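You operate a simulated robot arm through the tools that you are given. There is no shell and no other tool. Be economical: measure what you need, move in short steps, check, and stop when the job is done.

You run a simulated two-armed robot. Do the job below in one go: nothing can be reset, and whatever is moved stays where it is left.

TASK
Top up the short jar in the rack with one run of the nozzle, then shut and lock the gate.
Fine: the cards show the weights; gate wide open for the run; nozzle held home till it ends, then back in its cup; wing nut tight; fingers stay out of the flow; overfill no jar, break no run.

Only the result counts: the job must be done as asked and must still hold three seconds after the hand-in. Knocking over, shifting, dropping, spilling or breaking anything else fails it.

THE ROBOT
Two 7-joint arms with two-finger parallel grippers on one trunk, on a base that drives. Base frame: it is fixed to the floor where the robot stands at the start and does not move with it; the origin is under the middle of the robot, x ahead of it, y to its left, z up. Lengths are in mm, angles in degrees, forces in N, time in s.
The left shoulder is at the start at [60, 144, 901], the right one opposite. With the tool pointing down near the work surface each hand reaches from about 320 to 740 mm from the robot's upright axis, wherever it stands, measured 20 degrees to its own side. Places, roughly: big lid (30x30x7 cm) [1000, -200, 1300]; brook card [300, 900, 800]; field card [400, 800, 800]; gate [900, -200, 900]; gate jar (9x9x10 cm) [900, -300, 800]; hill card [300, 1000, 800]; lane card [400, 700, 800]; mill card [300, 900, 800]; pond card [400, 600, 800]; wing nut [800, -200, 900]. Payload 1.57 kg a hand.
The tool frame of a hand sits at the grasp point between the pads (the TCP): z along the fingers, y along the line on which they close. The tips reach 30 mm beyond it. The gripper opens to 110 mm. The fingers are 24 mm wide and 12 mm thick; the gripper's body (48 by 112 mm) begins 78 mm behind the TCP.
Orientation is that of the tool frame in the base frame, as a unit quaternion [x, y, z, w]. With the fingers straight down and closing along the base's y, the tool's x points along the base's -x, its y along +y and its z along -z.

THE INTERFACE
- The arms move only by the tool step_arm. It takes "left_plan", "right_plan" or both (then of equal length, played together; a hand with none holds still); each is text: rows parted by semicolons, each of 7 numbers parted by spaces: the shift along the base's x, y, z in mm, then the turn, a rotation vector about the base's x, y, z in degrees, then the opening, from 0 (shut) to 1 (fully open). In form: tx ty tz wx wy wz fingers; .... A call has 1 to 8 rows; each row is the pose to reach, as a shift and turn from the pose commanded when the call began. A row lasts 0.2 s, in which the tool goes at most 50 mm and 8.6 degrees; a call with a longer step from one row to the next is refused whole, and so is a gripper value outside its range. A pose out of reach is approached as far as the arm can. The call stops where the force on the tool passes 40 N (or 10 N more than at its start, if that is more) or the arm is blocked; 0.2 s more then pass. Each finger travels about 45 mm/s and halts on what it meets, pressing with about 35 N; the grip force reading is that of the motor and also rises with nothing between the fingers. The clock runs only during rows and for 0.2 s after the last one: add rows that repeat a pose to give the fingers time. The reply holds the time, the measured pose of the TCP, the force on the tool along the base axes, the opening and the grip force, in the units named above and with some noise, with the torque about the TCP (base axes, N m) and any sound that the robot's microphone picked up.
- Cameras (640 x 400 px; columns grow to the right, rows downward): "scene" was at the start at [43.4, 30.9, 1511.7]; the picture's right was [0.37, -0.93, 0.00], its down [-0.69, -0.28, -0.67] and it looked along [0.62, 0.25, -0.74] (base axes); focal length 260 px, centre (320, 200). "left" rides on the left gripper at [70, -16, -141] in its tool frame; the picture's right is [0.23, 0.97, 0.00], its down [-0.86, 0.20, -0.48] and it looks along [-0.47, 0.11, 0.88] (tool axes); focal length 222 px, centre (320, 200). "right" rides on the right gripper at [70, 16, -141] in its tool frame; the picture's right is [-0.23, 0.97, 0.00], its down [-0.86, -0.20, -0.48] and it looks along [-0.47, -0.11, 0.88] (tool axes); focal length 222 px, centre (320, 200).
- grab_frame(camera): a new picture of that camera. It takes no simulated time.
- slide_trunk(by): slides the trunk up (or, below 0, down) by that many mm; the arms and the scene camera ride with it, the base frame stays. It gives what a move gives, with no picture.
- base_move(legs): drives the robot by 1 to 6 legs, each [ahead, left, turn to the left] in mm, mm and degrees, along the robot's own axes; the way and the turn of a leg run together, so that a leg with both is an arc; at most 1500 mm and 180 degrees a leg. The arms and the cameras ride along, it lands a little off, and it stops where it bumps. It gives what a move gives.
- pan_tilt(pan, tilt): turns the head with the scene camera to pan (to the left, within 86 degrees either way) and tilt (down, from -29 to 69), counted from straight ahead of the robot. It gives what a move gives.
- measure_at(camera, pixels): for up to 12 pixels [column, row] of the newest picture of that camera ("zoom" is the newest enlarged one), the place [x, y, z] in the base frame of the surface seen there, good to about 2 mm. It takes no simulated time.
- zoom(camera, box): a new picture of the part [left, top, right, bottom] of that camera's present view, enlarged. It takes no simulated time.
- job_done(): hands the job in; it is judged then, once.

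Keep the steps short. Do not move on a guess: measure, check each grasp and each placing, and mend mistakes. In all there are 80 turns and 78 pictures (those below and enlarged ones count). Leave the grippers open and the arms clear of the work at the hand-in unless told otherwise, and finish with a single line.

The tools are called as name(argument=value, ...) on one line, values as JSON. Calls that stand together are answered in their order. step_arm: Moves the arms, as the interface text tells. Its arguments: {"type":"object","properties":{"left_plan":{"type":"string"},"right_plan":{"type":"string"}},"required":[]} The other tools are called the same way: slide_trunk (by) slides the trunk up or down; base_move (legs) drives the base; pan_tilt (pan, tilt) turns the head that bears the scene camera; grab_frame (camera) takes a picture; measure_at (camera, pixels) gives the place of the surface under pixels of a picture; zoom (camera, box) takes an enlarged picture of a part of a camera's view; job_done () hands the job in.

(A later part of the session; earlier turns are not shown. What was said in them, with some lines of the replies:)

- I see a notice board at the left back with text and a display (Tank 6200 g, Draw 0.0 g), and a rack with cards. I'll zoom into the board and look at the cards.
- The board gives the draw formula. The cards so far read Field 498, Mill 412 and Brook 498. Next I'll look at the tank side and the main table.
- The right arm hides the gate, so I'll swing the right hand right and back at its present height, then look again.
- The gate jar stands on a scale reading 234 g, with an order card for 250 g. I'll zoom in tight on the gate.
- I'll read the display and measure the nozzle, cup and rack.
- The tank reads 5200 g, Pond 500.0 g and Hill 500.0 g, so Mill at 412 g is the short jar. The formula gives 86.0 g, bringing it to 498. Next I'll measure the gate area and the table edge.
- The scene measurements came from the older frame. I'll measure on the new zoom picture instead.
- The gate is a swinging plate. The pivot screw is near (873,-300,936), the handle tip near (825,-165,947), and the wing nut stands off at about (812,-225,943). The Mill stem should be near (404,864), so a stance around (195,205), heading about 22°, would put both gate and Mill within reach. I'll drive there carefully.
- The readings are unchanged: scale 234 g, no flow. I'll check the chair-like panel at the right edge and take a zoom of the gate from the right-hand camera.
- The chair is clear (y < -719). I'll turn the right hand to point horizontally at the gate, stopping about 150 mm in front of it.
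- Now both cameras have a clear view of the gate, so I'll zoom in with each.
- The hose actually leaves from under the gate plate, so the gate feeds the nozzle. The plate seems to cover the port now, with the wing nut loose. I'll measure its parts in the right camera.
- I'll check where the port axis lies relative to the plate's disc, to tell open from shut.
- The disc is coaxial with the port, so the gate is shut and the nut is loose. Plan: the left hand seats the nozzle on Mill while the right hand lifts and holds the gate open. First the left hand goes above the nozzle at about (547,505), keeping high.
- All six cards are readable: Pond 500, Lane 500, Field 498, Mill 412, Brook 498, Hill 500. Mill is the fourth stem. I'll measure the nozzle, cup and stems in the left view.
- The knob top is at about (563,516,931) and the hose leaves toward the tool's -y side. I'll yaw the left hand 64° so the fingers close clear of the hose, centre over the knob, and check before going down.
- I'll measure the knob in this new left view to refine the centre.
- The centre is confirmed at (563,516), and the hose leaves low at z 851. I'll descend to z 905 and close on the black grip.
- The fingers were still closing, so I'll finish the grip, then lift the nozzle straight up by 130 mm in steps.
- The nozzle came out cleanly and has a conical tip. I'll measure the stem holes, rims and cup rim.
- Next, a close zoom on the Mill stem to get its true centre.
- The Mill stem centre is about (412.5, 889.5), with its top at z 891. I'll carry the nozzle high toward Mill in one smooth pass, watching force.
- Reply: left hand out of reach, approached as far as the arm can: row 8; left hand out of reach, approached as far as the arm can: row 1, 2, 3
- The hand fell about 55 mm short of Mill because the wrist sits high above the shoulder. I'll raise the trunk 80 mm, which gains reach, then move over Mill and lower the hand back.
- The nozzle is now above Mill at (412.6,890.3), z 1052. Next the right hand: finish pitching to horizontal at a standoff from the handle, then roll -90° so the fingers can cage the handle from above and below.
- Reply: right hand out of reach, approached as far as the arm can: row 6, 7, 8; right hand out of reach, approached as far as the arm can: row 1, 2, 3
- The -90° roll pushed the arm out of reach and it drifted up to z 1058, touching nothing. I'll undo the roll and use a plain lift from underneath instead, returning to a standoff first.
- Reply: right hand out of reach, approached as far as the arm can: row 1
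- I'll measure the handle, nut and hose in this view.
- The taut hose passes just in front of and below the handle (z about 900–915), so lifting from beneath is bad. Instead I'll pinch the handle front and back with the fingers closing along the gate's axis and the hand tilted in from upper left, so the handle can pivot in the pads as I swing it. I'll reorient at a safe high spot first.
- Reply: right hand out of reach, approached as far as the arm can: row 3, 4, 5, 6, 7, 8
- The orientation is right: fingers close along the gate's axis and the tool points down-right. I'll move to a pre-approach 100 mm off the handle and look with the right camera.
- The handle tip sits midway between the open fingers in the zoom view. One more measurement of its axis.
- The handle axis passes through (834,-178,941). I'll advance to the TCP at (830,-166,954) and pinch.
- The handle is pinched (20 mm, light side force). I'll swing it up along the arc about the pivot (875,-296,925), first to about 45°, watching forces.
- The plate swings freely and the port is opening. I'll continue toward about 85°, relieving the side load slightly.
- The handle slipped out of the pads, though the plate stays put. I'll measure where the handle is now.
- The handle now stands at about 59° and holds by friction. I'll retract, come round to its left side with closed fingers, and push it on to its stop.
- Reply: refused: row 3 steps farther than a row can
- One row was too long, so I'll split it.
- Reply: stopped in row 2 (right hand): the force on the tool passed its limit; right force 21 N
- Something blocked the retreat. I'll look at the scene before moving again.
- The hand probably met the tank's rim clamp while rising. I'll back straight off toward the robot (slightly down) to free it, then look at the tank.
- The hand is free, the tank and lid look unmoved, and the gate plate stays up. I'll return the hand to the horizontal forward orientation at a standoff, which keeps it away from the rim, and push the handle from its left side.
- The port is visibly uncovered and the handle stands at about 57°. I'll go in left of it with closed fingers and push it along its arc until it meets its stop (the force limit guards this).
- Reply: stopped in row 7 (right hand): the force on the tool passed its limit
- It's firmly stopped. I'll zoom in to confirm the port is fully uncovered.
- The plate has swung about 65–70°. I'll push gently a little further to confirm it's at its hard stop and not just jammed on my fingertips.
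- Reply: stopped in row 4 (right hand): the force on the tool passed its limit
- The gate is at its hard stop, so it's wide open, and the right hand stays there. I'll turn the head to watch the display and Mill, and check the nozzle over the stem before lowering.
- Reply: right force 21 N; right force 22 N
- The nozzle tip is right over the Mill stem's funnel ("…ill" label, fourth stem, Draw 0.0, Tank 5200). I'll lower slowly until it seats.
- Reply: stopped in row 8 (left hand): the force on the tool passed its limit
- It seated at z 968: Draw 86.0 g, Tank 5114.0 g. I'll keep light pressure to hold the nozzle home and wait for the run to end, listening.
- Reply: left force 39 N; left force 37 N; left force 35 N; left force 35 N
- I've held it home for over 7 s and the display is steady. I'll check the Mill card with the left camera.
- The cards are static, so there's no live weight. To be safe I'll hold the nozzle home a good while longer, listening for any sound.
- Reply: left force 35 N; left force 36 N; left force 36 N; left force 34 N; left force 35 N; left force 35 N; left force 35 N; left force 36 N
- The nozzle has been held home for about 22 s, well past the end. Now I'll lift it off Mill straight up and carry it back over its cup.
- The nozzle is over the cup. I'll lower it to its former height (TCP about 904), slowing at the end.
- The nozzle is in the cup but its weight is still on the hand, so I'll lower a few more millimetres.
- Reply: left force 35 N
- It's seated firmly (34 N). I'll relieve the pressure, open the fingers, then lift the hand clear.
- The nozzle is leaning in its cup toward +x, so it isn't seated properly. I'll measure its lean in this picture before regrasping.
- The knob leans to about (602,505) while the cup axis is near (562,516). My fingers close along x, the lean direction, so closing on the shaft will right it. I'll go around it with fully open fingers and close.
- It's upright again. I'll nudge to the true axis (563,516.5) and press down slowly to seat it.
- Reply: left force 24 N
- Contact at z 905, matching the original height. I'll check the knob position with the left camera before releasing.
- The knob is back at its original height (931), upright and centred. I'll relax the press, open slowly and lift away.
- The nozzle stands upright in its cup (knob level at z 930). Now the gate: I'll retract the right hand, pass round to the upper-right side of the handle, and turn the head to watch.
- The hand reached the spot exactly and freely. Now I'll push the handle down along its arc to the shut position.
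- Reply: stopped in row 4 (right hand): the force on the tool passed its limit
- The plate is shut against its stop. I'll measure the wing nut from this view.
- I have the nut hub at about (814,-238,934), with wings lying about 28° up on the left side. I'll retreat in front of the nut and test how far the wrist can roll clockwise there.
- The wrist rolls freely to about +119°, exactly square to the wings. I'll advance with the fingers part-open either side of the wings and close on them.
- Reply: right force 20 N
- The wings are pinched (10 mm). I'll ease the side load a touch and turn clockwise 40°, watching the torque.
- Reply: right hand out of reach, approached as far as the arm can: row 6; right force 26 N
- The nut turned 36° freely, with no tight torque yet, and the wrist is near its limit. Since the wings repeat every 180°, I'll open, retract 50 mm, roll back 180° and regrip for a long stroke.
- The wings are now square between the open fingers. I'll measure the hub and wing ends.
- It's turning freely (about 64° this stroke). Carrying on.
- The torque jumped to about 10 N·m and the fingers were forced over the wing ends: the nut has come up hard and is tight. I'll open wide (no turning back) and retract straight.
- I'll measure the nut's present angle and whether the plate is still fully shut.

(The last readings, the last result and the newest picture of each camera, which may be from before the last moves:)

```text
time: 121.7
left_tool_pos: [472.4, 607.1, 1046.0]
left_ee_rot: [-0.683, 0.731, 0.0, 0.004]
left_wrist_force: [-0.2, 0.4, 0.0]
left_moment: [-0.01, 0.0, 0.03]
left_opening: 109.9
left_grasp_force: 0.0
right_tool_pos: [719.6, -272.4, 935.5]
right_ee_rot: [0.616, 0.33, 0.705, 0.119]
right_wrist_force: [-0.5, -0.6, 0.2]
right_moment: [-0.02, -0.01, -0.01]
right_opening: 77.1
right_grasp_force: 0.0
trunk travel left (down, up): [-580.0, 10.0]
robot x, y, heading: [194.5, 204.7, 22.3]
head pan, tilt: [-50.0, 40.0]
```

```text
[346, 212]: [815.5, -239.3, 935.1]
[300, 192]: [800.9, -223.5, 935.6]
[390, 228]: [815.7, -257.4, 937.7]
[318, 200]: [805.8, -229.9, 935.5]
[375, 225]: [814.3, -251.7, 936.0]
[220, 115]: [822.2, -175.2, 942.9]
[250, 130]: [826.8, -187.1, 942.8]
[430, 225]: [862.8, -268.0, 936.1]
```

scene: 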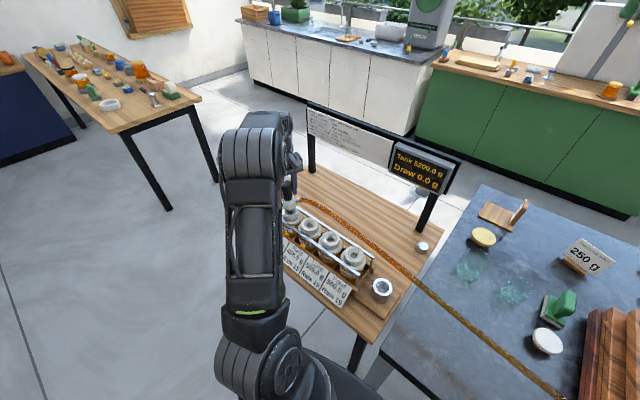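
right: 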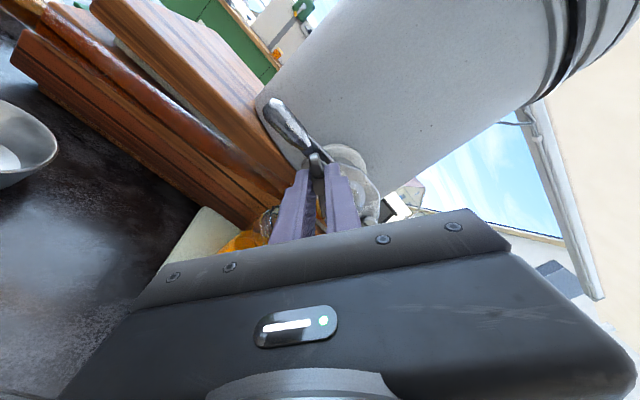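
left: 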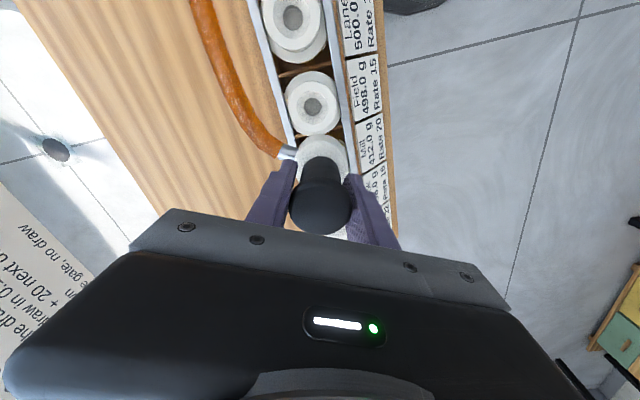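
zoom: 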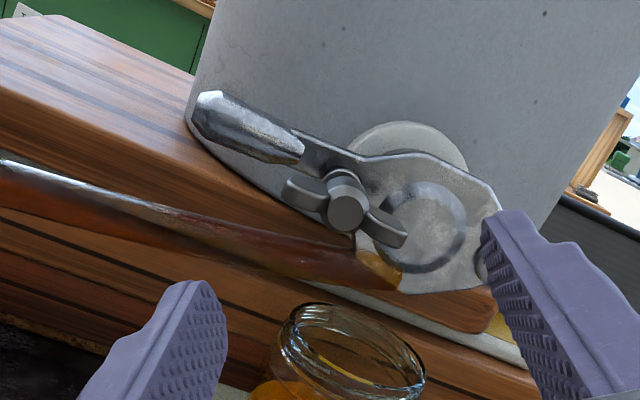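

The handle is fully down and the wings stopped at horizontal after about 150° of turning. To be sure it's tight I'll regrip squarely (roll back 50° in free air) and give one more gentle clockwise turn.

step_arm(right_plan="0 0 0 -7.89 -2.73 0 0.5; 0 0 0 -15.78 -5.46 0 0.38; 0 0 0 -23.67 -8.19 0 0.38; 0 0 0 -31.56 -10.92 0 0.38; 0 0 0 -39.45 -13.65 0 0.38; 0 0 0 -47.3 -16.4 0 0.38; 0 0 0 -47.3 -16.4 0 0.38")

step_arm(right_plan="30 10.4 0 0 0 0 0.38; 60 20.8 0 0 0 0 0.38; 82 28.4 -0.5 0 0 0 0.38; 82 28.4 -0.5 0 0 0 0.2; 82 28.4 -0.5 0 0 0 0; 82 28.4 -0.5 0 0 0 0; 82 28.4 -0.5 0 0 0 0")

step_arm(right_plan="0 0 0 3.78 1.31 0 0; 0 0 0 7.56 2.62 0 0; 0 0 0 11.34 3.93 0 0")

```text
time: 123.2
left_tool_pos: [473.6, 606.6, 1045.8]
left_ee_rot: [-0.683, 0.73, -0.001, 0.004]
left_wrist_force: [0.5, -0.5, 0.3]
left_moment: [0.02, -0.02, -0.01]
left_opening: 110.2
left_grasp_force: 0.1
right_tool_pos: [721.6, -272.0, 934.3]
right_ee_rot: [0.412, 0.565, 0.592, 0.401]
right_wrist_force: [-0.8, -0.5, 0.4]
right_moment: [-0.01, -0.01, 0.0]
right_opening: 41.9
right_grasp_force: 0.1
trunk travel left (down, up): [-580.0, 10.0]
robot x, y, heading: [196.8, 204.8, 22.0]
head pan, tilt: [-50.0, 40.0]
```

```text
time: 124.8
left_tool_pos: [473.5, 607.0, 1045.6]
left_ee_rot: [-0.683, 0.731, 0.0, 0.004]
left_wrist_force: [-0.6, 0.4, -0.4]
left_moment: [0.0, 0.02, 0.0]
left_opening: 109.7
left_grasp_force: 0.1
right_tool_pos: [802.1, -243.1, 934.1]
right_ee_rot: [0.413, 0.564, 0.592, 0.401]
right_wrist_force: [0.2, 0.3, 0.0]
right_moment: [-0.77, 0.37, 0.04]
right_opening: 9.6
right_grasp_force: 28.2
trunk travel left (down, up): [-580.0, 10.0]
robot x, y, heading: [195.7, 202.1, 22.4]
head pan, tilt: [-50.0, 40.0]
```

```text
time: 125.7
left_tool_pos: [473.7, 607.9, 1046.0]
left_ee_rot: [-0.683, 0.731, 0.0, 0.003]
left_wrist_force: [-0.7, -0.9, -0.3]
left_moment: [0.02, 0.01, 0.05]
left_opening: 110.1
left_grasp_force: 0.1
right_tool_pos: [802.5, -244.2, 934.5]
right_ee_rot: [0.471, 0.515, 0.631, 0.338]
right_wrist_force: [-2.5, -1.1, 2.0]
right_moment: [-1.17, 0.36, 0.04]
right_opening: 15.3
right_grasp_force: 30.6
trunk travel left (down, up): [-580.0, 10.0]
robot x, y, heading: [196.8, 208.4, 22.1]
head pan, tilt: [-50.0, 40.0]
```

It's solidly resisting (over 1 N·m with no movement), so the nut is tight. I'll open, retract straight back well clear, and take a last look.

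step_arm(right_plan="0 0 0 0 0 0 0.5; 0 0 0 0 0 0 0.7; 0 0 0 0 0 0 0.7; -25 -9 0 0 0 0 0.7; -65 -23 0 0 0 0 0.8; -105 -37 0 0 0 0 1; -145 -51 0 0 0 0 1; -180 -63 0 0 0 0 1")

zoom(camera="right", box=[200, 40, 440, 220])

pan_tilt(pan=20, tilt=45)

grab_frame(camera="scene")

```text
time: 127.5
left_tool_pos: [473.0, 606.7, 1046.0]
left_ee_rot: [-0.683, 0.73, -0.001, 0.002]
left_wrist_force: [-0.3, 0.3, 0.0]
left_moment: [0.0, 0.0, 0.0]
left_opening: 109.9
left_grasp_force: 0.1
right_tool_pos: [622.1, -306.8, 936.3]
right_ee_rot: [0.471, 0.515, 0.631, 0.339]
right_wrist_force: [-0.4, -0.4, -0.2]
right_moment: [-0.04, 0.01, 0.01]
right_opening: 109.8
right_grasp_force: 0.1
trunk travel left (down, up): [-580.0, 10.0]
robot x, y, heading: [198.5, 203.8, 22.3]
head pan, tilt: [-50.0, 40.0]
```

```text
2.22 times, centred on (320, 130) of right
```

zoom: 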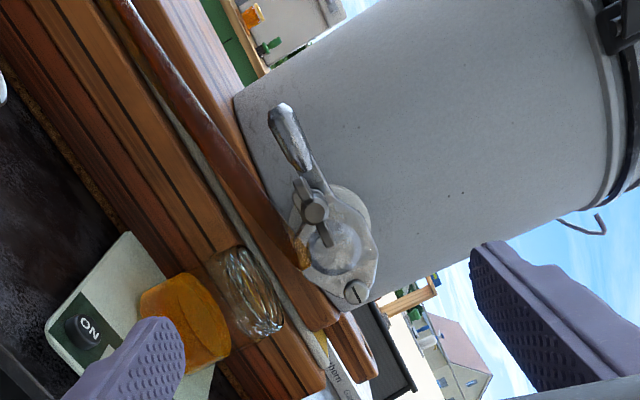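

```text
time: 128.9
left_tool_pos: [473.1, 606.5, 1046.3]
left_ee_rot: [-0.683, 0.73, 0.0, 0.003]
left_wrist_force: [-0.7, -0.1, 0.4]
left_moment: [-0.03, -0.01, -0.02]
left_opening: 109.9
left_grasp_force: 0.1
right_tool_pos: [622.6, -305.6, 935.3]
right_ee_rot: [0.47, 0.516, 0.631, 0.339]
right_wrist_force: [-0.6, 1.0, -0.1]
right_moment: [0.01, 0.02, 0.0]
right_opening: 110.0
right_grasp_force: 0.0
trunk travel left (down, up): [-580.0, 10.0]
robot x, y, heading: [194.1, 207.4, 22.2]
head pan, tilt: [20.0, 45.0]
```

```text
0 pictures are left
```

scene: 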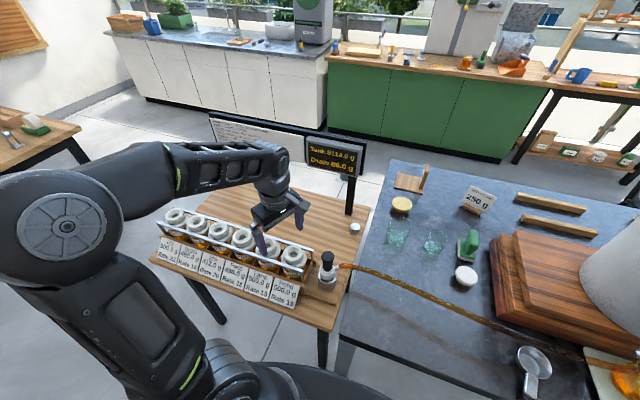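

The gate is shut, the nut is tight, the nozzle is upright in its cup, and the display reads Tank 5114 / Draw 86.0. I'll draw the left hand clear of the rack, then hand in.

step_arm(left_plan="-20 -10 30 0 0 0 1; -60 -20 40 0 0 0 1; -100 -30 40 0 0 0 1; -140 -40 40 0 0 0 1; -180 -50 40 0 0 0 1; -180 -50 40 0 0 0 1")

job_done()

```text
time: 130.3
left_tool_pos: [293.2, 556.9, 1084.1]
left_ee_rot: [-0.682, 0.732, 0.001, 0.003]
left_wrist_force: [-0.3, -0.1, -0.5]
left_moment: [0.0, 0.0, 0.04]
left_opening: 109.9
left_grasp_force: 0.1
right_tool_pos: [621.3, -304.6, 934.8]
right_ee_rot: [0.47, 0.516, 0.63, 0.339]
right_wrist_force: [-0.8, 0.0, -0.4]
right_moment: [0.0, 0.0, 0.0]
right_opening: 110.0
right_grasp_force: 0.0
trunk travel left (down, up): [-580.0, 10.0]
robot x, y, heading: [192.3, 205.3, 22.1]
head pan, tilt: [20.0, 45.0]
```

```text
The job is handed in.
```

Handed in: Mill got one 86.0 g run (412 to 498 g by the board's formula and display; its card doesn't update) with the gate wide open; the nozzle is upright in its cup after leaning once and being reseated, the gate is shut and the wing nut is tight, and my hand bumped something near the tank rim once with no visible shift.
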